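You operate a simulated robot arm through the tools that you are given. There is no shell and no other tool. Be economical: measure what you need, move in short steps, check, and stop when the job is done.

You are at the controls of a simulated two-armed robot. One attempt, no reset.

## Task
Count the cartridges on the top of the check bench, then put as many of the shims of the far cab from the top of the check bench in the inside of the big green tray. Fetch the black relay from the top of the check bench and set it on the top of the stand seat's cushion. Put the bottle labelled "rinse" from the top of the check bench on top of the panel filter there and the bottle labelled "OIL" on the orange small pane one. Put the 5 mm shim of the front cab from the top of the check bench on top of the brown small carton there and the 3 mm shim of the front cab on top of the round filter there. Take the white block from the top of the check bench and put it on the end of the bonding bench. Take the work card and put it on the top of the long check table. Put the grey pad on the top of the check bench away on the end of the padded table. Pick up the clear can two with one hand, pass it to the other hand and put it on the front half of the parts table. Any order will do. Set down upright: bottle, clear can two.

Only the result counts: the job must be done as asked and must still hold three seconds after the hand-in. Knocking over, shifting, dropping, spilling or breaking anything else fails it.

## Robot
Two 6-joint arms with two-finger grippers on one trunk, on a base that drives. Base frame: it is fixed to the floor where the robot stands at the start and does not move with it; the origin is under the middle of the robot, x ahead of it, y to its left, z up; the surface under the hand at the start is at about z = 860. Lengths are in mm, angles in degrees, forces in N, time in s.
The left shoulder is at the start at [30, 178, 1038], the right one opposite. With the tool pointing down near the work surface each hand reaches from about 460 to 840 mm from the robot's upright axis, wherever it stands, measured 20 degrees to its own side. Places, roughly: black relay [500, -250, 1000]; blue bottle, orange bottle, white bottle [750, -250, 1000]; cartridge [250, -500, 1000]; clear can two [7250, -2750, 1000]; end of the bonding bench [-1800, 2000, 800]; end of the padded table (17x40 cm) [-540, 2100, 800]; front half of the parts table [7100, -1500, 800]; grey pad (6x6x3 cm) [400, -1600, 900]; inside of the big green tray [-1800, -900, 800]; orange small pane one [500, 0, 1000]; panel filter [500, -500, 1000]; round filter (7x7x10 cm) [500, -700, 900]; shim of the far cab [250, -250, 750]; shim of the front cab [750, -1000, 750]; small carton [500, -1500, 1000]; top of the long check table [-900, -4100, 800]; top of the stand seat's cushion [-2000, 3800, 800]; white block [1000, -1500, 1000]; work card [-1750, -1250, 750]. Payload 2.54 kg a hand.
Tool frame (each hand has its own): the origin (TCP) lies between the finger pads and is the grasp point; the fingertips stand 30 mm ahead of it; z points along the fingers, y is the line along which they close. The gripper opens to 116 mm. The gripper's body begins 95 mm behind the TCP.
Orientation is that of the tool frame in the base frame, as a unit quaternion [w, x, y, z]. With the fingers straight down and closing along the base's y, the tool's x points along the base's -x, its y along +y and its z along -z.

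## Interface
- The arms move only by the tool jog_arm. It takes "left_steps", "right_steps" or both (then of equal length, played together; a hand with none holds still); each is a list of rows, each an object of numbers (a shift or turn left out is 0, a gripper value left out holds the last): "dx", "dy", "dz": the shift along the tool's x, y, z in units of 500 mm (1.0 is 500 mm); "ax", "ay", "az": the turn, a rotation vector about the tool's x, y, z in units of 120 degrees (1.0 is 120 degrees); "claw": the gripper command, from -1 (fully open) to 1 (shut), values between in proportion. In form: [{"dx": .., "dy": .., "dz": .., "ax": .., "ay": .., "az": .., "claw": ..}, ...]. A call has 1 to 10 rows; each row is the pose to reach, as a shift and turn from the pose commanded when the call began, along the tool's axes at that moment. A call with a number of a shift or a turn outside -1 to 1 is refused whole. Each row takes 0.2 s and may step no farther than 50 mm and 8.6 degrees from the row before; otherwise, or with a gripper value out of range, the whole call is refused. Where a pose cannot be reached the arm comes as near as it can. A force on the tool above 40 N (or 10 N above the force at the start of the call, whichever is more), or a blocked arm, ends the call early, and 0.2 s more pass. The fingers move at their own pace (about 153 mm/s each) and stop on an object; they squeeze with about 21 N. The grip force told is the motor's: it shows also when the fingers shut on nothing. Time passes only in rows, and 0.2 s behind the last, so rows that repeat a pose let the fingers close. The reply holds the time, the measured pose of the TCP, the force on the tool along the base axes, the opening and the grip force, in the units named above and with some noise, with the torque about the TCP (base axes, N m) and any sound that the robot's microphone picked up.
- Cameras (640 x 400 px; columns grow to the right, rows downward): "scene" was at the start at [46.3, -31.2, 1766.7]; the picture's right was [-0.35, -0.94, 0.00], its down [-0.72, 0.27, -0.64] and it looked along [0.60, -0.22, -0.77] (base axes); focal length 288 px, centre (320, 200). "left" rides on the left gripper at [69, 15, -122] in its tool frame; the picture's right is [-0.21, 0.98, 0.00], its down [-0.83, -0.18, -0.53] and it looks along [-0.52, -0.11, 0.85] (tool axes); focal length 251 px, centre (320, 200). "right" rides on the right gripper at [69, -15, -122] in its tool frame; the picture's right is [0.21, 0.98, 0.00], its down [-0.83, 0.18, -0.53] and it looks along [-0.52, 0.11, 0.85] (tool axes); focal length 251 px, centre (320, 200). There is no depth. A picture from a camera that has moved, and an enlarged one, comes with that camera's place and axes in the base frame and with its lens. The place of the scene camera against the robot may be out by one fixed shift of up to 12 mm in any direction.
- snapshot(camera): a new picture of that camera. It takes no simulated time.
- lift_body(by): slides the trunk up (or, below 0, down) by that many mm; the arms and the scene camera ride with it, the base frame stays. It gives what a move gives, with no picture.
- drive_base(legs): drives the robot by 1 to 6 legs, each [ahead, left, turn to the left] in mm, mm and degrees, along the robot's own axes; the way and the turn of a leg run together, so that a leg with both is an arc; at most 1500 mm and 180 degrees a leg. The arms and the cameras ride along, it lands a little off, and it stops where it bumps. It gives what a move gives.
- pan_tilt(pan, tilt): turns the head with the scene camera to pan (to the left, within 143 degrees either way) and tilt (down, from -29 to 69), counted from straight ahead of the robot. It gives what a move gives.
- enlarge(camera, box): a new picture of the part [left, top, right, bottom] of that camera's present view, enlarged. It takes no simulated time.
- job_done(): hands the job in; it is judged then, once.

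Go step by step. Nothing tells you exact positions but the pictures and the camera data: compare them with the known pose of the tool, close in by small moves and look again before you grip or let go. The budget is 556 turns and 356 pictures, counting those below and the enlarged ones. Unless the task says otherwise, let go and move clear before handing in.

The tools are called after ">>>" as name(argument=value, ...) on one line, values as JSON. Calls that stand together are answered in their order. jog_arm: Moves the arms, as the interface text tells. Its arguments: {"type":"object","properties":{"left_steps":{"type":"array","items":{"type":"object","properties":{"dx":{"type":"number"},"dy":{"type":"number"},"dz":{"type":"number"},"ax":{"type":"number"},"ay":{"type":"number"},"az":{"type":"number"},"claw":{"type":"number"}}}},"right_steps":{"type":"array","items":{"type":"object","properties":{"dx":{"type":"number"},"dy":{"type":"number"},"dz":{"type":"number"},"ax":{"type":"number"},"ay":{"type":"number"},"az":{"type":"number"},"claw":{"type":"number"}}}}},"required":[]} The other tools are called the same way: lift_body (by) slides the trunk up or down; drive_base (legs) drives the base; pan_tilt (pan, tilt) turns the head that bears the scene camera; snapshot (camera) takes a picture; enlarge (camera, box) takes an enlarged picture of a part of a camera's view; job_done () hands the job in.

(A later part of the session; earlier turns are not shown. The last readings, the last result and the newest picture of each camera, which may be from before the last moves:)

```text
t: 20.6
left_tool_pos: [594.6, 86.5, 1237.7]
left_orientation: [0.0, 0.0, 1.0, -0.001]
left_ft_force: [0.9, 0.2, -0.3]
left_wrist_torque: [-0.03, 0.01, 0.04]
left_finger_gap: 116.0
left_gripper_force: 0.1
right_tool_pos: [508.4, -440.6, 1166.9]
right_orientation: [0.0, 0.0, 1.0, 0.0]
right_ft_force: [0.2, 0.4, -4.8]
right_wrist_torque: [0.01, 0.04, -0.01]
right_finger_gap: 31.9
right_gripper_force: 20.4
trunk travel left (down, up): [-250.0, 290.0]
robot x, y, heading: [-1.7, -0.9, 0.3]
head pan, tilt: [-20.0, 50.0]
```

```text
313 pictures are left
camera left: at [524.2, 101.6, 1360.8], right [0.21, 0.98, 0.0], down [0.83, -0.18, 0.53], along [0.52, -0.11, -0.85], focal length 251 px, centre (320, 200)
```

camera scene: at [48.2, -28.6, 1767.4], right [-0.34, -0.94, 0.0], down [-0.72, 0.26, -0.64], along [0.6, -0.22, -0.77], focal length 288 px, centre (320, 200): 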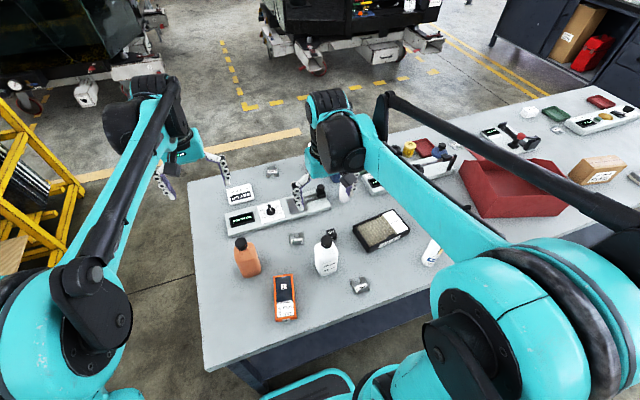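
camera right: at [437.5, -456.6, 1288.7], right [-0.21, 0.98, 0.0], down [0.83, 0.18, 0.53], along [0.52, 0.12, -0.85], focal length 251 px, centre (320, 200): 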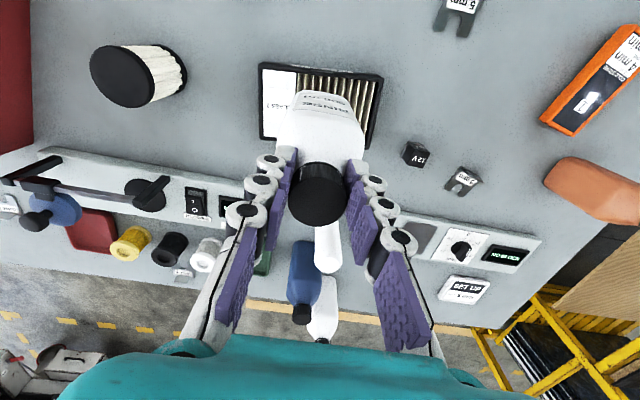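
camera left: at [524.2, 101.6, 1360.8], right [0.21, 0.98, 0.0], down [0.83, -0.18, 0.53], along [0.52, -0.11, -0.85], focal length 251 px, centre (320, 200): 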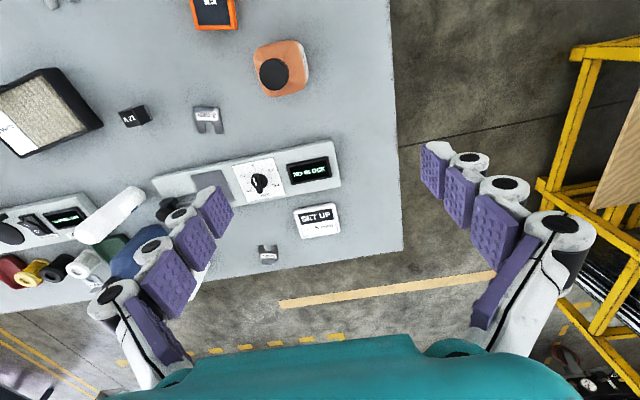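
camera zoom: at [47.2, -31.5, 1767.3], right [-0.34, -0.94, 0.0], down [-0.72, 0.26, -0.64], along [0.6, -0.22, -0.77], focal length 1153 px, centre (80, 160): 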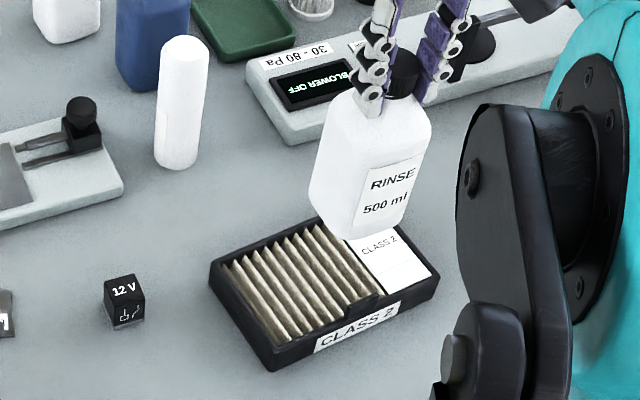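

Filter top centre is about (516,-439) with top near z 895. I align and lower to just above.

>>> jog_arm(right_steps=[{"dx": -0.015, "dy": 0.003, "dz": 0.08}, {"dx": -0.015, "dy": 0.003, "dz": 0.15}, {"dx": -0.015, "dy": 0.003, "dz": 0.18}])

>>> enlarge(camera="scene", box=[330, 180, 426, 240])

>>> snapshot(camera="right")

```text
t: 21.4
left_tool_pos: [594.1, 86.0, 1237.4]
left_orientation: [-0.001, 0.001, 1.0, -0.001]
left_ft_force: [-0.7, 0.0, -0.6]
left_wrist_torque: [0.01, 0.0, 0.0]
left_finger_gap: 116.3
left_gripper_force: 0.1
right_tool_pos: [515.3, -440.4, 1075.2]
right_orientation: [0.0, 0.0, 1.0, 0.0]
right_ft_force: [0.0, 0.1, -6.2]
right_wrist_torque: [0.01, 0.05, -0.01]
right_finger_gap: 32.5
right_gripper_force: 21.4
trunk travel left (down, up): [-250.0, 290.0]
robot x, y, heading: [-1.3, -2.8, 0.1]
head pan, tilt: [-20.0, 50.0]
```

```text
6.67 times, centred on (378, 210) of scene
camera zoom: at [48.0, -31.8, 1767.3], right [-0.34, -0.94, 0.0], down [-0.72, 0.26, -0.64], along [0.6, -0.22, -0.77], focal length 1921 px, centre (-67, 133)
```

zoom: 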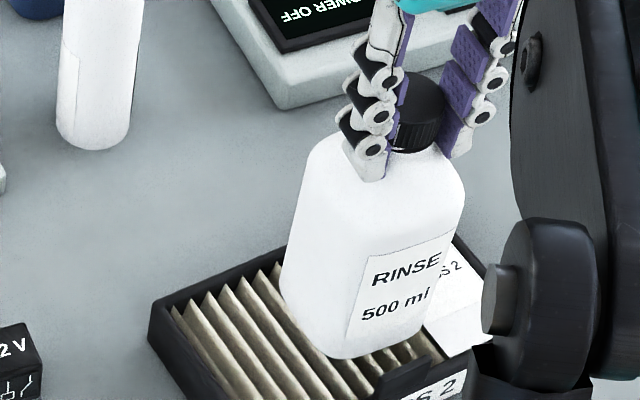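

```text
311 pictures are left
camera right: at [445.4, -455.0, 1198.0], right [-0.21, 0.98, 0.0], down [0.83, 0.18, 0.53], along [0.52, 0.12, -0.85], focal length 251 px, centre (320, 200)
```

right: 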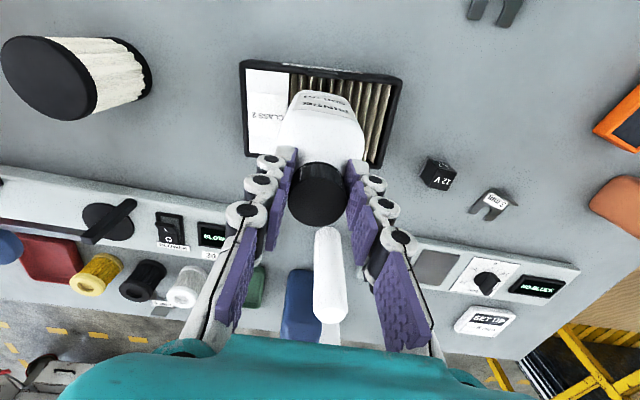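

Aligned. Lowering gently to contact.

>>> jog_arm(right_steps=[{"dz": 0.006}, {"dz": 0.012}, {"dz": 0.018}])

```text
t: 22.2
left_tool_pos: [593.7, 87.2, 1238.7]
left_orientation: [0.0, 0.0, 1.0, 0.0]
left_ft_force: [-0.4, -1.3, 0.1]
left_wrist_torque: [0.0, -0.01, -0.01]
left_finger_gap: 115.9
left_gripper_force: 0.0
right_tool_pos: [515.2, -438.6, 1067.9]
right_orientation: [0.0, 0.0, 1.0, 0.0]
right_ft_force: [0.9, 0.2, -5.7]
right_wrist_torque: [0.0, 0.06, 0.0]
right_finger_gap: 32.2
right_gripper_force: 20.8
trunk travel left (down, up): [-250.0, 290.0]
robot x, y, heading: [1.9, -1.4, 0.0]
head pan, tilt: [-20.0, 50.0]
```

>>> jog_arm(right_steps=[{"dz": 0.006}, {"dz": 0.012}])

```text
t: 22.8
left_tool_pos: [592.2, 86.9, 1237.6]
left_orientation: [0.0, 0.001, 1.0, 0.0]
left_ft_force: [0.0, 0.2, 0.7]
left_wrist_torque: [-0.02, -0.02, -0.01]
left_finger_gap: 116.1
left_gripper_force: 0.0
right_tool_pos: [513.9, -439.9, 1063.1]
right_orientation: [0.001, 0.0, 1.0, -0.001]
right_ft_force: [1.8, -2.3, 6.6]
right_wrist_torque: [-0.17, -0.32, -0.04]
right_finger_gap: 31.9
right_gripper_force: 20.7
trunk travel left (down, up): [-250.0, 290.0]
robot x, y, heading: [1.3, 0.2, 0.2]
head pan, tilt: [-20.0, 50.0]
```

Contact made. Release and rise.

>>> jog_arm(right_steps=[{"claw": 0.3}, {"claw": -0.2}, {"claw": -0.5}, {"dz": -0.05, "claw": -0.5}, {"dz": -0.13, "claw": -0.5}, {"dz": -0.21}, {"dz": -0.29}])

>>> snapshot(camera="right")

>>> enlarge(camera="scene", box=[320, 150, 448, 230])

```text
t: 24.4
left_tool_pos: [592.1, 87.5, 1238.8]
left_orientation: [-0.001, 0.0, 1.0, 0.0]
left_ft_force: [0.1, -0.1, 0.4]
left_wrist_torque: [0.03, 0.01, 0.0]
left_finger_gap: 116.0
left_gripper_force: 0.1
right_tool_pos: [513.7, -438.2, 1207.3]
right_orientation: [0.0, 0.001, 1.0, 0.001]
right_ft_force: [-0.7, -0.4, 0.3]
right_wrist_torque: [0.02, 0.0, 0.01]
right_finger_gap: 86.9
right_gripper_force: 0.1
trunk travel left (down, up): [-250.0, 290.0]
robot x, y, heading: [-1.2, 0.9, 0.0]
head pan, tilt: [-20.0, 50.0]
```

```text
310 pictures are left
camera right: at [443.1, -454.0, 1329.1], right [-0.21, 0.98, 0.0], down [0.83, 0.18, 0.53], along [0.52, 0.11, -0.85], focal length 251 px, centre (320, 200)
```

right: 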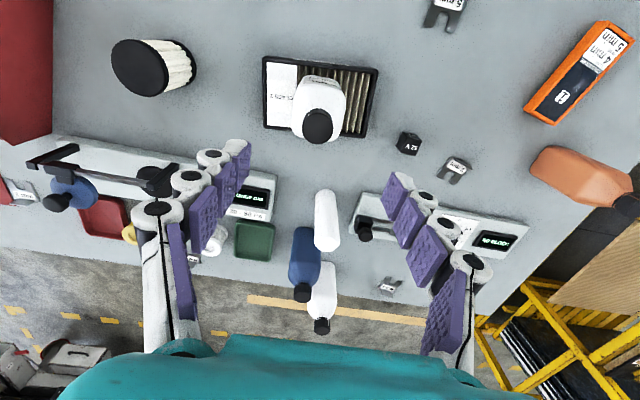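

```text
5.00 times, centred on (384, 190) of scene
camera zoom: at [46.1, -30.5, 1767.4], right [-0.34, -0.94, 0.0], down [-0.72, 0.26, -0.64], along [0.6, -0.22, -0.77], focal length 1441 px, centre (0, 250)
```

zoom: 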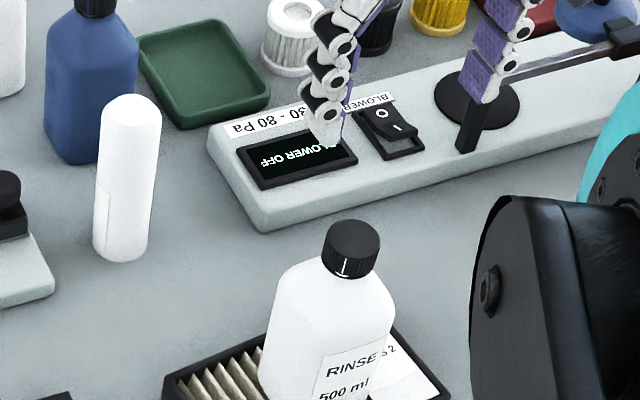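

Rinse is done. Now I back off and drive around the left end of the bench (y≈640) to work from the far side and see the other labels.

>>> drive_base(legs=[[-350, 0, 0], [0, 640, 0]])

>>> pan_tilt(pan=0, tilt=35)

>>> snapshot(camera="scene")

```text
t: 29.9
left_tool_pos: [241.7, 739.0, 1237.4]
left_orientation: [0.0, -0.002, 1.0, 0.001]
left_ft_force: [1.8, -0.2, -0.3]
left_wrist_torque: [0.0, 0.02, 0.05]
left_finger_gap: 116.3
left_gripper_force: 0.1
right_tool_pos: [164.7, 213.1, 1205.4]
right_orientation: [0.001, -0.003, 1.0, 0.0]
right_ft_force: [1.1, -0.4, -0.7]
right_wrist_torque: [-0.04, 0.01, -0.02]
right_finger_gap: 86.9
right_gripper_force: 0.1
trunk travel left (down, up): [-250.0, 290.0]
robot x, y, heading: [-352.9, 650.9, 0.1]
head pan, tilt: [-20.0, 50.0]
```

```text
t: 30.7
left_tool_pos: [240.8, 739.7, 1237.2]
left_orientation: [0.0, -0.002, 1.0, 0.0]
left_ft_force: [-0.5, 0.9, -0.2]
left_wrist_torque: [0.02, 0.02, 0.0]
left_finger_gap: 115.9
left_gripper_force: 0.1
right_tool_pos: [165.5, 211.9, 1206.4]
right_orientation: [0.0, -0.003, 1.0, 0.0]
right_ft_force: [-0.4, 0.3, 0.6]
right_wrist_torque: [-0.03, -0.02, 0.01]
right_finger_gap: 87.1
right_gripper_force: 0.0
trunk travel left (down, up): [-250.0, 290.0]
robot x, y, heading: [-352.0, 653.1, 0.2]
head pan, tilt: [0.0, 35.0]
```

```text
308 pictures are left
camera scene: at [-288.8, 645.0, 1789.0], right [0.0, -1.0, 0.0], down [-0.57, 0.0, -0.82], along [0.82, 0.0, -0.57], focal length 288 px, centre (320, 200)
```

scene: 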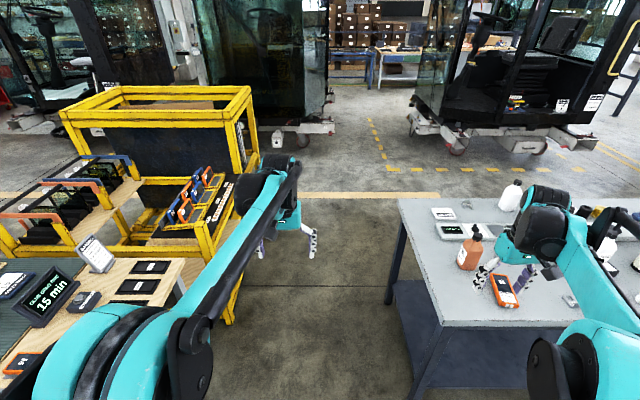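

>>> enlarge(camera="scene", box=[430, 180, 558, 260])

>>> drive_base(legs=[[0, 110, 0], [1000, 0, 0], [950, 0, 0]])

```text
5.00 times, centred on (494, 220) of scene
camera zoom: at [-288.8, 645.0, 1789.0], right [0.0, -1.0, 0.0], down [-0.57, 0.0, -0.82], along [0.82, 0.0, -0.57], focal length 1441 px, centre (-550, 100)
```

zoom: 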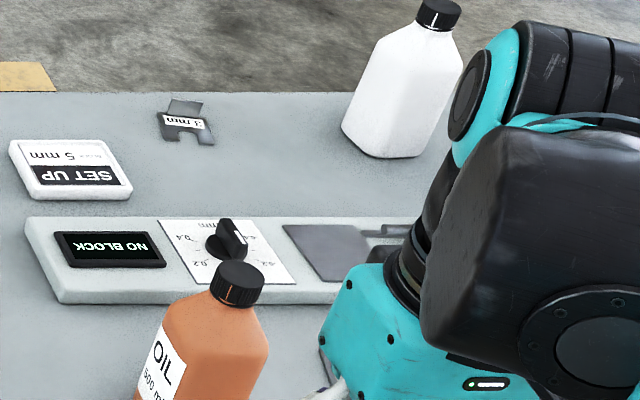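

```text
t: 41.3
left_tool_pos: [2194.9, 861.9, 1238.6]
left_orientation: [0.001, -0.004, 1.0, 0.0]
left_ft_force: [-0.5, -0.5, 0.6]
left_wrist_torque: [-0.03, 0.03, 0.04]
left_finger_gap: 116.3
left_gripper_force: 0.0
right_tool_pos: [2122.6, 335.8, 1205.1]
right_orientation: [0.0, -0.004, 1.0, 0.0]
right_ft_force: [0.8, 1.0, -0.1]
right_wrist_torque: [0.01, -0.01, 0.0]
right_finger_gap: 86.9
right_gripper_force: 0.1
trunk travel left (down, up): [-250.0, 290.0]
robot x, y, heading: [1600.9, 769.5, 0.5]
head pan, tilt: [0.0, 35.0]
```

OIL is the orange bottle. I move in behind the bench and turn to face it.

>>> drive_base(legs=[[100, -1000, 0], [0, 0, -180]])

>>> pan_tilt(pan=0, tilt=45)

>>> snapshot(camera="scene")

```text
t: 53.8
left_tool_pos: [1120.7, -331.6, 1238.6]
left_orientation: [0.001, 1.0, 0.011, 0.001]
left_ft_force: [0.2, 0.0, 0.1]
left_wrist_torque: [0.01, 0.01, 0.01]
left_finger_gap: 115.7
left_gripper_force: 0.1
right_tool_pos: [1187.6, 196.6, 1205.6]
right_orientation: [-0.001, 1.0, 0.012, 0.001]
right_ft_force: [0.2, 0.3, -0.1]
right_wrist_torque: [0.01, 0.01, 0.02]
right_finger_gap: 86.9
right_gripper_force: 0.1
trunk travel left (down, up): [-250.0, 290.0]
robot x, y, heading: [1714.7, -231.4, -178.7]
head pan, tilt: [0.0, 35.0]
```

```text
t: 54.5
left_tool_pos: [1122.5, -331.4, 1238.0]
left_orientation: [0.0, 1.0, 0.011, 0.0]
left_ft_force: [-0.4, 0.4, 0.1]
left_wrist_torque: [0.01, -0.01, 0.0]
left_finger_gap: 115.9
left_gripper_force: 0.1
right_tool_pos: [1188.4, 196.5, 1205.9]
right_orientation: [0.0, 1.0, 0.011, 0.0]
right_ft_force: [-0.4, -0.7, -0.5]
right_wrist_torque: [0.03, -0.08, 0.01]
right_finger_gap: 86.9
right_gripper_force: 0.0
trunk travel left (down, up): [-250.0, 290.0]
robot x, y, heading: [1712.6, -228.9, -178.7]
head pan, tilt: [0.0, 45.0]
```

```text
306 pictures are left
camera scene: at [1665.1, -236.4, 1774.3], right [-0.02, 1.0, 0.0], down [0.71, 0.02, -0.71], along [-0.71, -0.02, -0.71], focal length 288 px, centre (320, 200)
```

scene: 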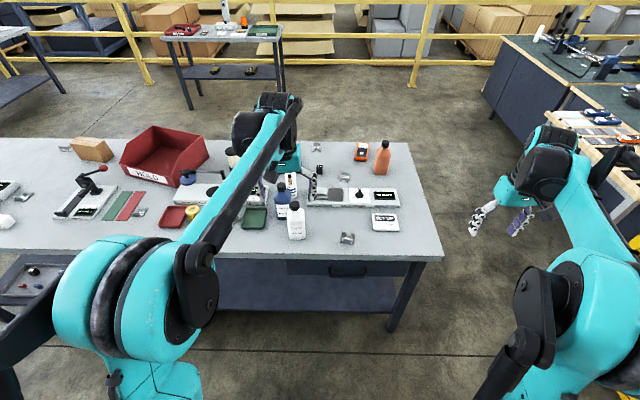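

I zoom to read labels of the standing tubes and survey.

>>> enlarge(camera="scene", box=[220, 140, 348, 220])

>>> enlarge(camera="scene", box=[0, 130, 160, 230])

>>> enlarge(camera="scene", box=[110, 120, 270, 220])

>>> pan_tilt(pan=50, tilt=40)

>>> snapshot(camera="scene")

```text
5.00 times, centred on (284, 180) of scene
camera zoom: at [1665.1, -236.4, 1774.3], right [-0.02, 1.0, 0.0], down [0.71, 0.02, -0.71], along [-0.71, -0.02, -0.71], focal length 1441 px, centre (500, 300)
```

zoom: 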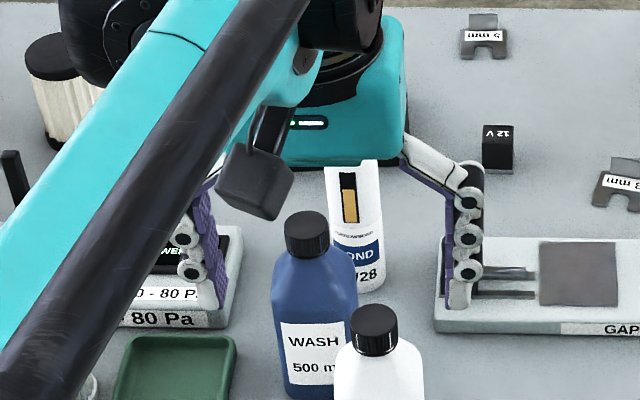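

```text
4.00 times, centred on (80, 180) of scene
camera zoom: at [1665.1, -236.4, 1774.3], right [-0.02, 1.0, 0.0], down [0.71, 0.02, -0.71], along [-0.71, -0.02, -0.71], focal length 1153 px, centre (1280, 280)
```

zoom: 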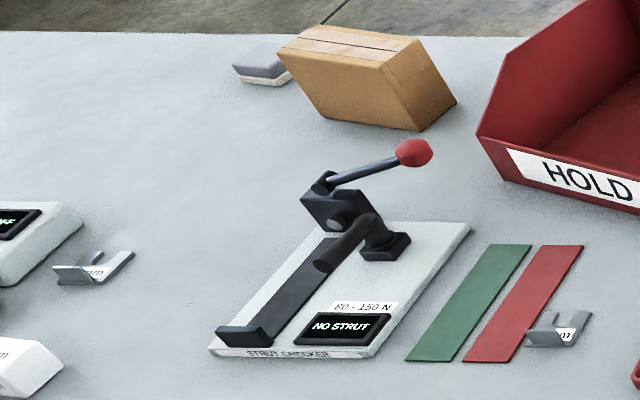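

```text
4.00 times, centred on (190, 170) of scene
camera zoom: at [1665.1, -236.4, 1774.3], right [-0.02, 1.0, 0.0], down [0.71, 0.02, -0.71], along [-0.71, -0.02, -0.71], focal length 1153 px, centre (840, 320)
```

zoom: 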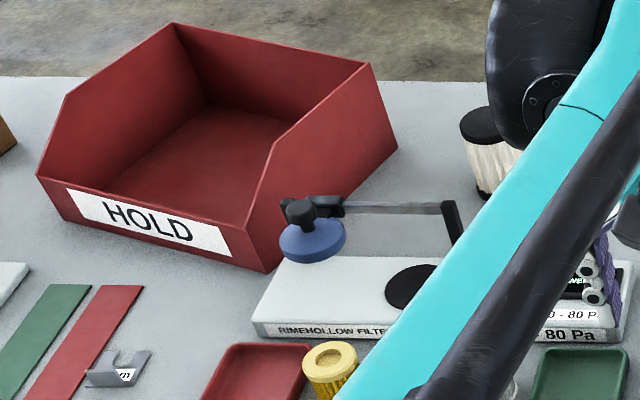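

```text
t: 55.7
left_tool_pos: [1122.6, -331.6, 1237.8]
left_orientation: [0.0, 1.0, 0.011, 0.0]
left_ft_force: [-0.9, -1.4, -0.3]
left_wrist_torque: [-0.02, -0.02, 0.04]
left_finger_gap: 116.0
left_gripper_force: 0.1
right_tool_pos: [1188.1, 197.2, 1206.0]
right_orientation: [0.0, 1.0, 0.011, 0.0]
right_ft_force: [-0.8, -0.3, 0.8]
right_wrist_torque: [0.03, -0.04, 0.03]
right_finger_gap: 86.9
right_gripper_force: 0.0
trunk travel left (down, up): [-250.0, 290.0]
robot x, y, heading: [1711.4, -228.7, -178.7]
head pan, tilt: [50.0, 40.0]
```

```text
302 pictures are left
camera scene: at [1693.2, -300.8, 1781.5], right [-0.78, 0.63, 0.0], down [0.4, 0.5, -0.77], along [-0.48, -0.6, -0.64], focal length 288 px, centre (320, 200)
```

scene: 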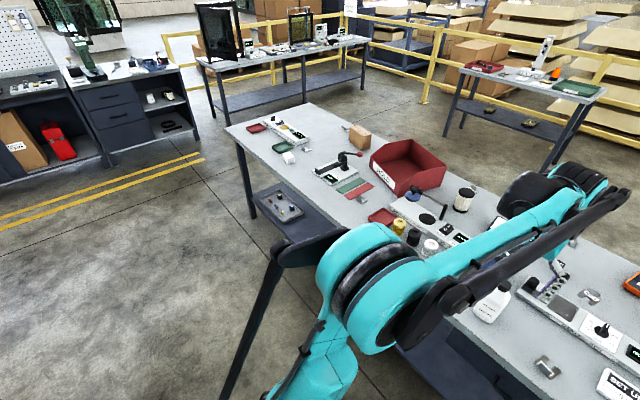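

There is another shim near the red/green strips at about (852,-1031). I look closer at it and others.

>>> enlarge(camera="scene", box=[330, 170, 394, 210])

>>> enlarge(camera="scene", box=[230, 110, 390, 210])

>>> enlarge(camera="scene", box=[360, 180, 520, 280])

>>> enlarge(camera="scene", box=[240, 170, 336, 230])

```text
10.00 times, centred on (362, 190) of scene
camera zoom: at [1693.2, -300.8, 1781.5], right [-0.78, 0.63, 0.0], down [0.4, 0.5, -0.77], along [-0.48, -0.6, -0.64], focal length 2881 px, centre (-100, 300)
```

zoom: 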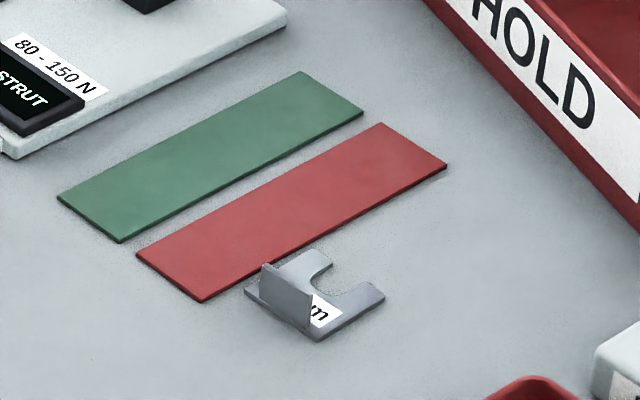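

```text
4.00 times, centred on (310, 160) of scene
camera zoom: at [1693.2, -300.8, 1781.5], right [-0.78, 0.63, 0.0], down [0.4, 0.5, -0.77], along [-0.48, -0.6, -0.64], focal length 1153 px, centre (360, 360)
```

zoom: 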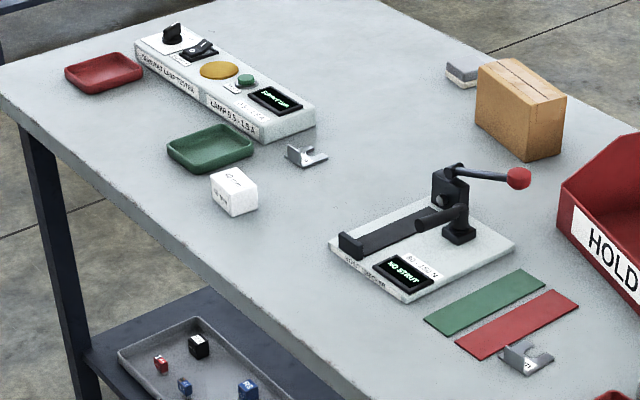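

```text
4.00 times, centred on (440, 230) of scene
camera zoom: at [1693.2, -300.8, 1781.5], right [-0.78, 0.63, 0.0], down [0.4, 0.5, -0.77], along [-0.48, -0.6, -0.64], focal length 1153 px, centre (-160, 80)
```

zoom: 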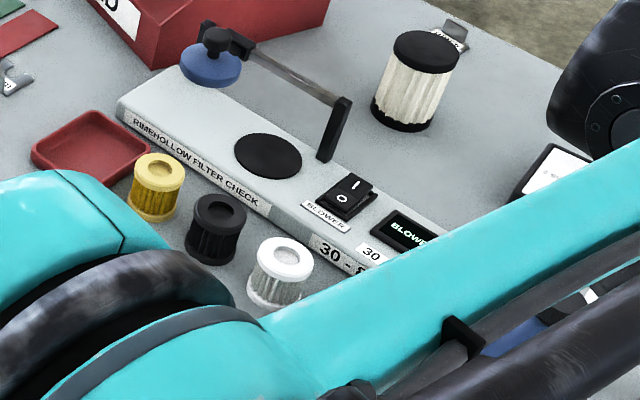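

```text
6.67 times, centred on (288, 200) of scene
camera zoom: at [1693.2, -300.8, 1781.5], right [-0.78, 0.63, 0.0], down [0.4, 0.5, -0.77], along [-0.48, -0.6, -0.64], focal length 1921 px, centre (533, 200)
```

zoom: 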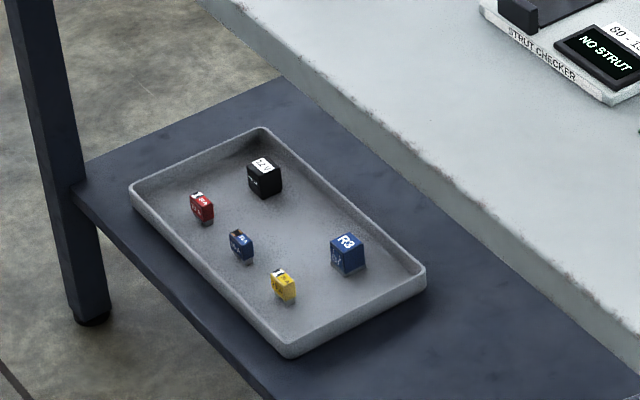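

Shims at right look brighter than the others; I go nearer with the wrist cameras for a careful comparison.

>>> drive_base(legs=[[200, 750, 0]])

>>> snapshot(camera="left")

>>> snapshot(camera="right")

```text
t: 59.9
left_tool_pos: [940.5, -1085.6, 1239.1]
left_orientation: [-0.001, 1.0, 0.012, 0.001]
left_ft_force: [0.1, -0.2, -1.0]
left_wrist_torque: [-0.01, 0.0, 0.0]
left_finger_gap: 116.1
left_gripper_force: 0.0
right_tool_pos: [1007.1, -557.8, 1206.8]
right_orientation: [0.001, 1.0, 0.013, 0.0]
right_ft_force: [-0.4, 0.1, 0.2]
right_wrist_torque: [0.03, 0.04, 0.02]
right_finger_gap: 87.0
right_gripper_force: 0.0
trunk travel left (down, up): [-250.0, 290.0]
robot x, y, heading: [1535.0, -986.2, -178.3]
head pan, tilt: [50.0, 40.0]
```

```text
297 pictures are left
camera left: at [1010.2, -1099.4, 1360.8], right [-0.19, -0.98, 0.0], down [-0.83, 0.16, 0.53], along [-0.52, 0.1, -0.85], focal length 251 px, centre (320, 200)
```

left: 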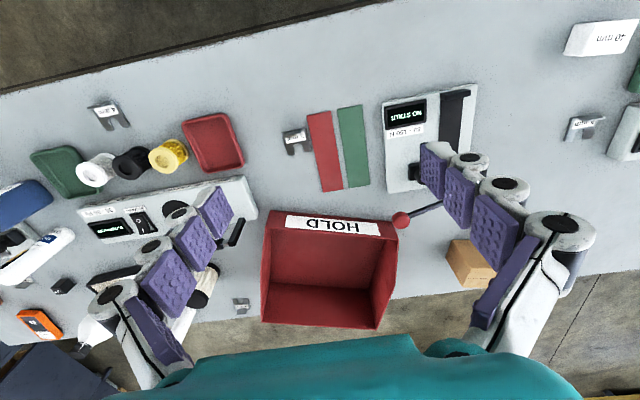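

```text
296 pictures are left
camera right: at [1073.7, -541.9, 1328.5], right [0.24, -0.97, 0.0], down [-0.82, -0.2, 0.53], along [-0.52, -0.13, -0.85], focal length 251 px, centre (320, 200)
```

right: 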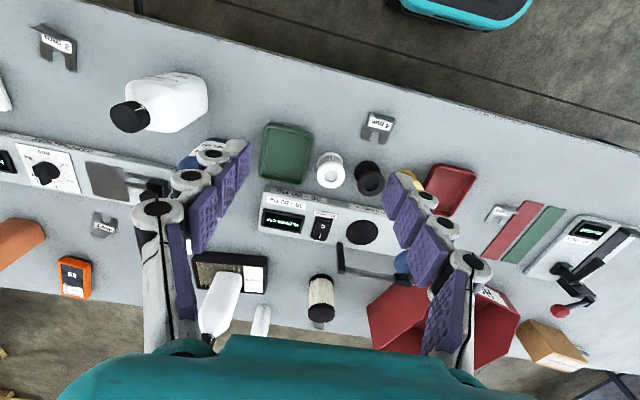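

>>> enlarge(camera="left", box=[273, 125, 321, 155])

>>> enlarge(camera="left", box=[560, 112, 608, 142])

>>> enlarge(camera="left", box=[84, 100, 132, 130])

>>> enlarge(camera="left", box=[217, 290, 265, 320])

>>> enlarge(camera="right", box=[34, 33, 82, 63])

>>> enlarge(camera="right", box=[80, 208, 128, 238])

```text
13.33 times, centred on (297, 140) of left
camera zoom: at [1010.2, -1099.4, 1360.8], right [-0.19, -0.98, 0.0], down [-0.83, 0.16, 0.53], along [-0.52, 0.1, -0.85], focal length 3352 px, centre (627, 1000)
```

zoom: 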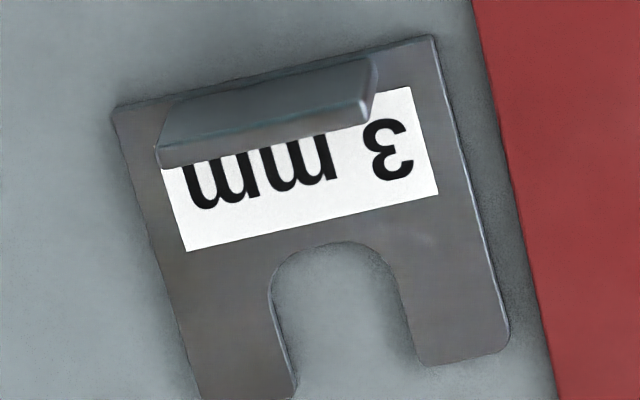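

```text
13.33 times, centred on (584, 127) of left
camera zoom: at [1010.2, -1099.4, 1360.8], right [-0.19, -0.98, 0.0], down [-0.83, 0.16, 0.53], along [-0.52, 0.1, -0.85], focal length 3352 px, centre (-3200, 1173)
```

zoom: 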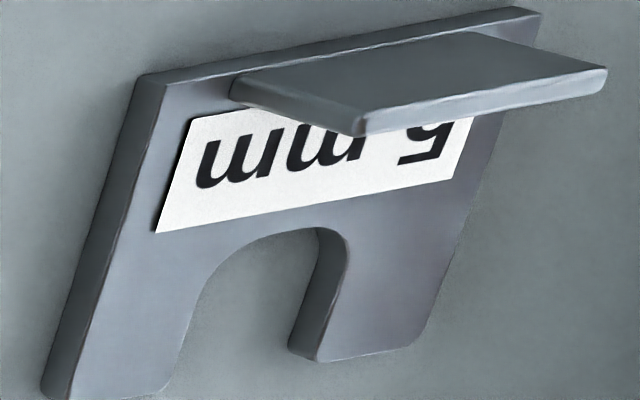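

```text
13.33 times, centred on (108, 115) of left
camera zoom: at [1010.2, -1099.4, 1360.8], right [-0.19, -0.98, 0.0], down [-0.83, 0.16, 0.53], along [-0.52, 0.1, -0.85], focal length 3352 px, centre (3147, 1333)
```

zoom: 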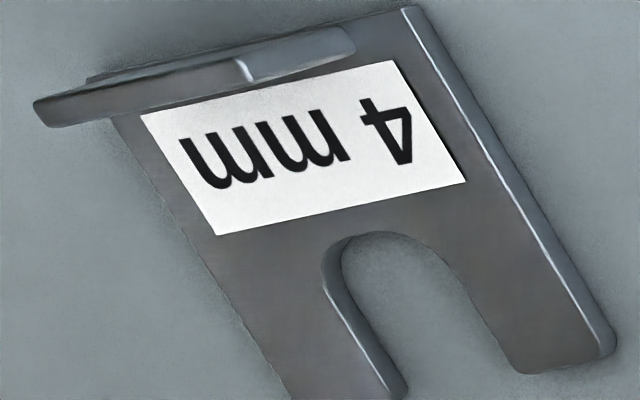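

```text
13.33 times, centred on (241, 305) of left
camera zoom: at [1010.2, -1099.4, 1360.8], right [-0.19, -0.98, 0.0], down [-0.83, 0.16, 0.53], along [-0.52, 0.1, -0.85], focal length 3352 px, centre (1373, -1200)
```

zoom: 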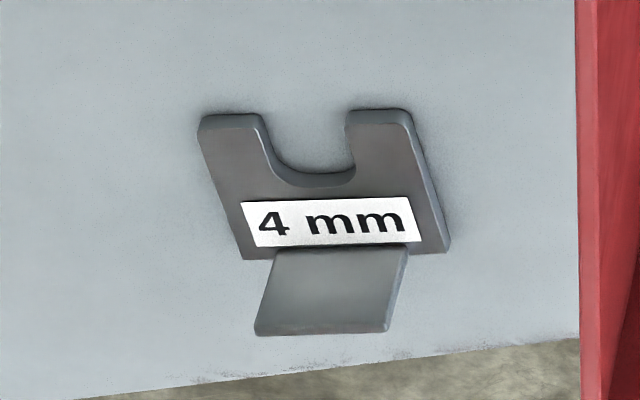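

```text
13.33 times, centred on (58, 48) of right
camera zoom: at [1073.7, -541.9, 1328.5], right [0.24, -0.97, 0.0], down [-0.82, -0.2, 0.53], along [-0.52, -0.13, -0.85], focal length 3352 px, centre (3813, 2227)
```

zoom: 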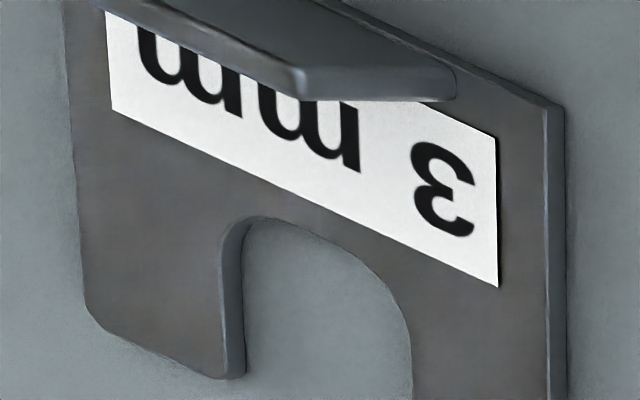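

```text
13.33 times, centred on (104, 223) of right
camera zoom: at [1073.7, -541.9, 1328.5], right [0.24, -0.97, 0.0], down [-0.82, -0.2, 0.53], along [-0.52, -0.13, -0.85], focal length 3352 px, centre (3200, -107)
```

zoom: 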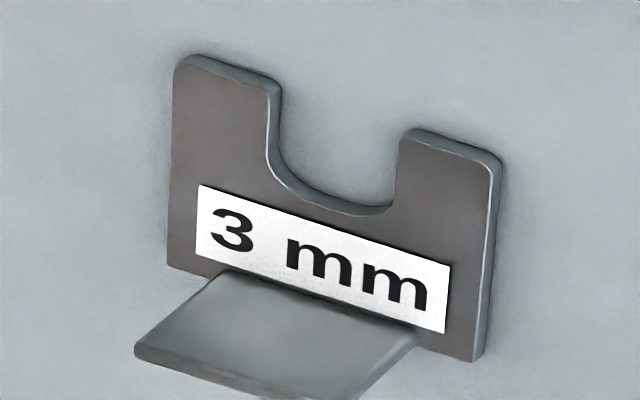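

X is another 3 mm. I look behind me at the cabs for cards that explain front/far.

>>> pan_tilt(pan=140, tilt=10)

>>> snapshot(camera="scene")

>>> pan_tilt(pan=-140, tilt=10)

>>> snapshot(camera="scene")

```text
t: 61.5
left_tool_pos: [940.7, -1085.5, 1237.3]
left_orientation: [0.0, 1.0, 0.013, 0.0]
left_ft_force: [-0.2, -0.2, -0.4]
left_wrist_torque: [0.02, -0.01, 0.02]
left_finger_gap: 115.9
left_gripper_force: 0.1
right_tool_pos: [1006.6, -558.0, 1206.9]
right_orientation: [0.0, 1.0, 0.012, 0.0]
right_ft_force: [0.1, 0.3, 0.3]
right_wrist_torque: [0.03, 0.01, 0.02]
right_finger_gap: 87.2
right_gripper_force: 0.2
trunk travel left (down, up): [-250.0, 290.0]
robot x, y, heading: [1529.4, -985.8, -178.6]
head pan, tilt: [140.0, 10.0]
```

```text
289 pictures are left
camera scene: at [1638.2, -1046.5, 1829.2], right [-0.62, -0.78, 0.0], down [-0.14, 0.11, -0.98], along [0.77, -0.62, -0.17], focal length 288 px, centre (320, 200)
```

scene: 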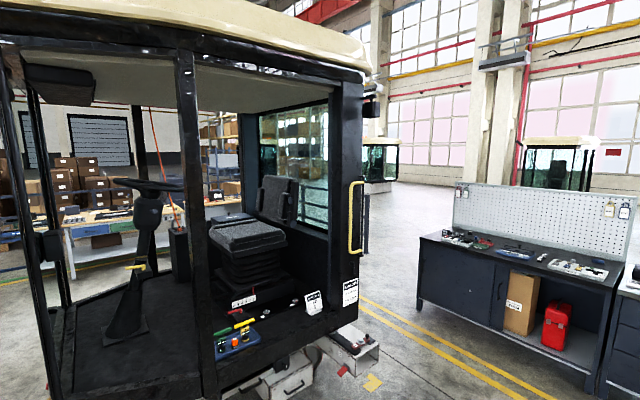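

```text
t: 65.4
left_tool_pos: [939.3, -1085.4, 1238.1]
left_orientation: [0.0, 1.0, 0.012, 0.001]
left_ft_force: [-0.2, -0.2, -0.1]
left_wrist_torque: [-0.03, 0.01, -0.02]
left_finger_gap: 116.1
left_gripper_force: 0.0
right_tool_pos: [1007.1, -558.0, 1206.6]
right_orientation: [-0.001, 1.0, 0.012, 0.0]
right_ft_force: [0.4, -0.3, -0.3]
right_wrist_torque: [-0.01, -0.03, 0.01]
right_finger_gap: 86.9
right_gripper_force: 0.1
trunk travel left (down, up): [-250.0, 290.0]
robot x, y, heading: [1531.3, -981.8, -178.8]
head pan, tilt: [-140.0, 10.0]
```

```text
288 pictures are left
camera scene: at [1635.3, -927.0, 1829.3], right [0.66, -0.75, 0.0], down [-0.13, -0.11, -0.98], along [0.74, 0.65, -0.17], focal length 288 px, centre (320, 200)
```

scene: 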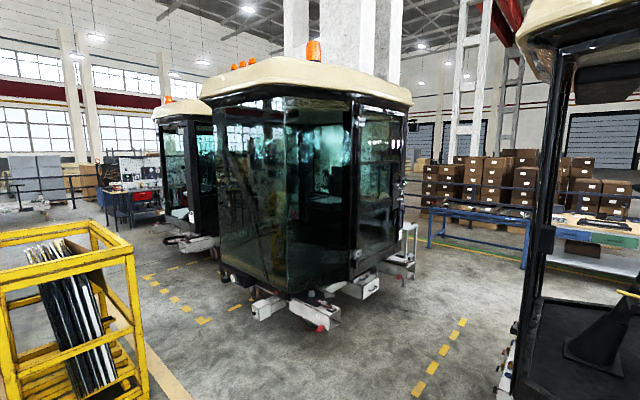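

Sets reasoned: near row (facing the start side) = far cab; X (3 mm at 873,-1020) and 5 mm (796,-1576) = front cab. Two BOND cartridges on the bench so far. I shift so the right hand serves X and the left the 5 mm, then turn both tools 90°, outward.

>>> drive_base(legs=[[80, 236, 0]])

>>> jog_arm(left_steps=[{"az": 0.07}, {"az": 0.14}, {"az": 0.21}, {"az": 0.28}, {"az": 0.35}, {"az": 0.42}, {"az": 0.49}, {"az": 0.56}, {"az": 0.63}, {"az": 0.7}], right_steps=[{"az": -0.07}, {"az": -0.14}, {"az": -0.21}, {"az": -0.28}, {"az": -0.35}, {"az": -0.42}, {"az": -0.49}, {"az": -0.56}, {"az": -0.63}, {"az": -0.7}])

>>> pan_tilt(pan=0, tilt=45)

>>> snapshot(camera="scene")

>>> snapshot(camera="right")

>>> snapshot(camera="left")

```text
t: 67.2
left_tool_pos: [866.7, -1322.4, 1238.1]
left_orientation: [0.0, 1.0, 0.013, -0.001]
left_ft_force: [-0.1, 0.4, 0.1]
left_wrist_torque: [0.03, 0.0, -0.02]
left_finger_gap: 116.0
left_gripper_force: 0.1
right_tool_pos: [931.3, -794.8, 1205.6]
right_orientation: [0.0, 1.0, 0.014, -0.001]
right_ft_force: [0.4, 0.1, 0.5]
right_wrist_torque: [0.02, -0.04, -0.02]
right_finger_gap: 87.2
right_gripper_force: 0.0
trunk travel left (down, up): [-250.0, 290.0]
robot x, y, heading: [1459.4, -1222.3, -178.5]
head pan, tilt: [-140.0, 10.0]
```

```text
t: 69.4
left_tool_pos: [865.8, -1322.2, 1238.5]
left_orientation: [0.0, 0.75, -0.661, 0.0]
left_ft_force: [-0.8, 0.9, -0.5]
left_wrist_torque: [-0.01, -0.01, -0.02]
left_finger_gap: 116.0
left_gripper_force: 0.0
right_tool_pos: [931.6, -794.6, 1205.9]
right_orientation: [0.0, 0.734, 0.679, -0.001]
right_ft_force: [-0.4, -0.3, 0.1]
right_wrist_torque: [0.0, 0.03, -0.02]
right_finger_gap: 87.2
right_gripper_force: 0.1
trunk travel left (down, up): [-250.0, 290.0]
robot x, y, heading: [1460.7, -1213.2, -178.3]
head pan, tilt: [-140.0, 10.0]
```

```text
t: 71.6
left_tool_pos: [866.6, -1321.8, 1238.1]
left_orientation: [0.0, 0.752, -0.659, 0.0]
left_ft_force: [0.5, -0.8, -0.1]
left_wrist_torque: [0.01, -0.02, 0.01]
left_finger_gap: 115.8
left_gripper_force: 0.0
right_tool_pos: [931.8, -794.2, 1206.6]
right_orientation: [0.0, 0.735, 0.678, 0.0]
right_ft_force: [1.0, 0.5, 0.1]
right_wrist_torque: [-0.01, 0.03, 0.0]
right_finger_gap: 87.0
right_gripper_force: 0.0
trunk travel left (down, up): [-250.0, 290.0]
robot x, y, heading: [1458.2, -1220.3, -178.3]
head pan, tilt: [0.0, 45.0]
```

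```text
287 pictures are left
camera scene: at [1410.0, -1225.7, 1774.3], right [-0.03, 1.0, 0.0], down [0.71, 0.02, -0.71], along [-0.71, -0.02, -0.71], focal length 288 px, centre (320, 200)
```

scene: 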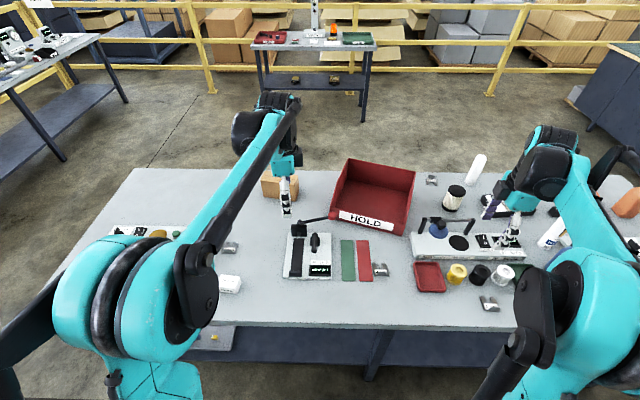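

```text
286 pictures are left
camera right: at [920.5, -724.5, 1328.2], right [0.99, 0.14, 0.0], down [0.11, -0.84, 0.53], along [0.07, -0.53, -0.85], focal length 251 px, centre (320, 200)
```

right: 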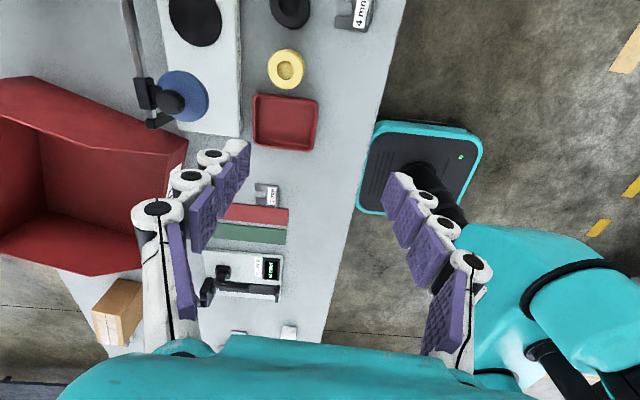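

```text
285 pictures are left
camera left: at [860.8, -1392.5, 1361.1], right [-1.0, 0.08, 0.0], down [0.07, 0.84, 0.53], along [0.05, 0.53, -0.85], focal length 251 px, centre (320, 200)
```

left: 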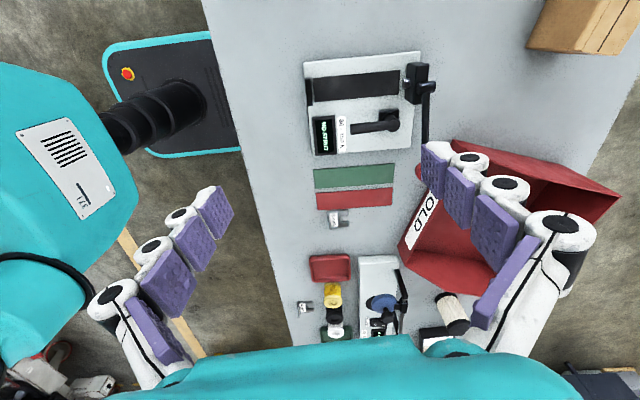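

Both tools turned. Now bring each hand above its shim's tab.

>>> jog_arm(right_steps=[{"dx": -0.076, "dy": -0.014, "az": -0.01}, {"dx": -0.153, "dy": -0.027, "az": -0.02}, {"dx": -0.229, "dy": -0.041, "az": -0.03}, {"dx": -0.305, "dy": -0.055, "az": -0.038}, {"dx": -0.382, "dy": -0.068, "az": -0.038}, {"dx": -0.458, "dy": -0.082, "az": -0.038}, {"dx": -0.458, "dy": -0.082, "az": -0.038, "dz": 0.09}, {"dx": -0.458, "dy": -0.082, "az": -0.038, "dz": 0.18}, {"dx": -0.458, "dy": -0.082, "az": -0.038, "dz": 0.27}, {"dx": -0.458, "dy": -0.082, "az": -0.038, "dz": 0.34}], left_steps=[{"dx": 0.081, "dy": 0.034, "az": 0.01}, {"dx": 0.162, "dy": 0.069, "az": 0.02}, {"dx": 0.243, "dy": 0.103, "az": 0.03}, {"dx": 0.323, "dy": 0.138, "az": 0.04}, {"dx": 0.404, "dy": 0.172, "az": 0.05}, {"dx": 0.485, "dy": 0.207, "az": 0.0625}, {"dx": 0.485, "dy": 0.207, "az": 0.0625, "dz": 0.09}, {"dx": 0.485, "dy": 0.207, "az": 0.0625, "dz": 0.18}, {"dx": 0.485, "dy": 0.207, "az": 0.0625, "dz": 0.27}, {"dx": 0.485, "dy": 0.207, "az": 0.0625, "dz": 0.34}])

>>> snapshot(camera="right")

>>> snapshot(camera="left")

```text
t: 73.8
left_tool_pos: [795.9, -1576.3, 1067.0]
left_orientation: [0.0, 0.707, -0.707, 0.0]
left_ft_force: [0.1, -0.1, -0.1]
left_wrist_torque: [0.01, -0.02, -0.02]
left_finger_gap: 115.9
left_gripper_force: 0.0
right_tool_pos: [871.8, -1019.7, 1035.0]
right_orientation: [0.001, 0.708, 0.707, 0.001]
right_ft_force: [-0.2, -0.8, 0.9]
right_wrist_torque: [-0.03, 0.01, 0.01]
right_finger_gap: 87.0
right_gripper_force: 0.1
trunk travel left (down, up): [-250.0, 290.0]
robot x, y, heading: [1460.2, -1217.5, -178.6]
head pan, tilt: [0.0, 45.0]
```

```text
284 pictures are left
camera right: at [854.9, -951.4, 1156.8], right [0.98, 0.22, 0.0], down [0.18, -0.83, 0.53], along [0.12, -0.52, -0.85], focal length 251 px, centre (320, 200)
```

right: 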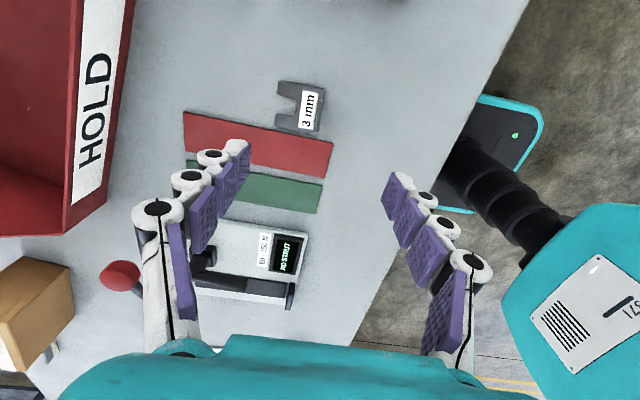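

```text
283 pictures are left
camera left: at [780.4, -1645.2, 1189.3], right [-0.98, 0.22, 0.0], down [0.18, 0.83, 0.53], along [0.12, 0.52, -0.85], focal length 251 px, centre (320, 200)
```

left: 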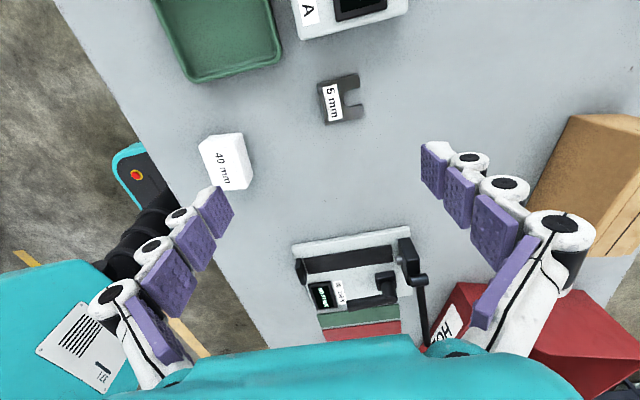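

Tabs: 3 mm at (872.5,-1018), 5 mm at (793,-1579). I narrow the fingers and lower to z≈925.

>>> jog_arm(right_steps=[{"dx": 0.003, "dy": 0.001, "dz": 0.08, "claw": 0.2}, {"dx": 0.003, "dy": 0.001, "dz": 0.15, "claw": 0.2}, {"dx": 0.003, "dy": 0.001, "dz": 0.22, "claw": 0.2}, {"dx": 0.003, "dy": 0.001, "dz": 0.22, "claw": 0.2}], left_steps=[{"dx": 0.006, "dy": 0.006, "dz": 0.09, "claw": 0.2}, {"dx": 0.006, "dy": 0.006, "dz": 0.18, "claw": 0.2}, {"dx": 0.006, "dy": 0.006, "dz": 0.25, "claw": 0.2}, {"dx": 0.006, "dy": 0.006, "dz": 0.28, "claw": 0.2}])

>>> enlarge(camera="right", box=[240, 90, 400, 190])

>>> enlarge(camera="left", box=[240, 90, 400, 190])

```text
t: 74.8
left_tool_pos: [793.1, -1579.5, 926.8]
left_orientation: [0.0, -0.707, 0.707, 0.0]
left_ft_force: [0.3, -0.2, 0.1]
left_wrist_torque: [0.03, 0.04, 0.02]
left_finger_gap: 46.1
left_gripper_force: 0.1
right_tool_pos: [874.5, -1018.0, 925.7]
right_orientation: [-0.001, 0.708, 0.707, 0.0]
right_ft_force: [0.9, -0.4, 0.3]
right_wrist_torque: [-0.01, 0.0, 0.02]
right_finger_gap: 46.4
right_gripper_force: 0.0
trunk travel left (down, up): [-250.0, 290.0]
robot x, y, heading: [1456.7, -1214.1, -178.8]
head pan, tilt: [0.0, 45.0]
```

```text
4.00 times, centred on (320, 140) of right
camera zoom: at [857.1, -949.5, 1048.1], right [0.98, 0.22, 0.0], down [0.18, -0.83, 0.53], along [0.11, -0.52, -0.85], focal length 1006 px, centre (320, 440)
```

zoom: 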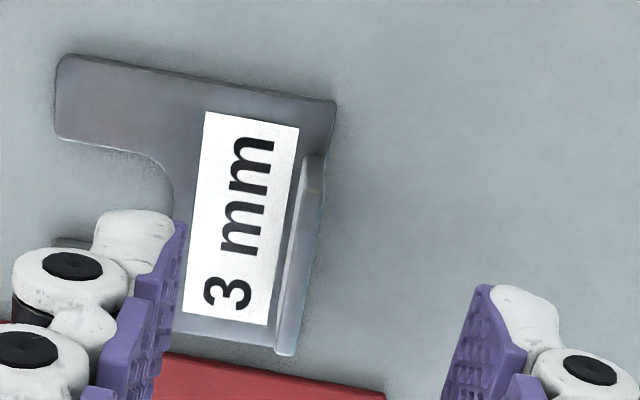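

```text
4.00 times, centred on (320, 140) of left
camera zoom: at [777.8, -1648.3, 1049.7], right [-0.98, 0.21, 0.0], down [0.18, 0.83, 0.53], along [0.11, 0.52, -0.85], focal length 1006 px, centre (320, 440)
```

zoom: 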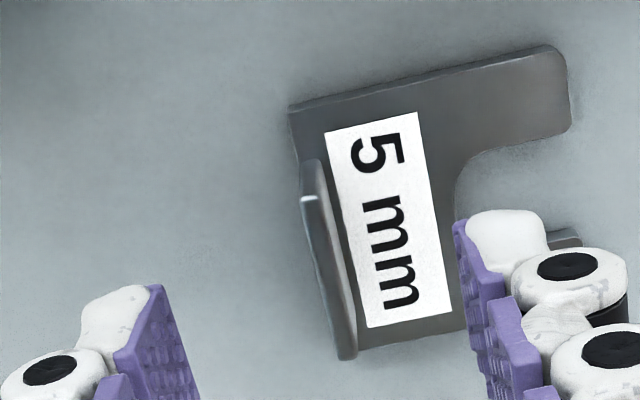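

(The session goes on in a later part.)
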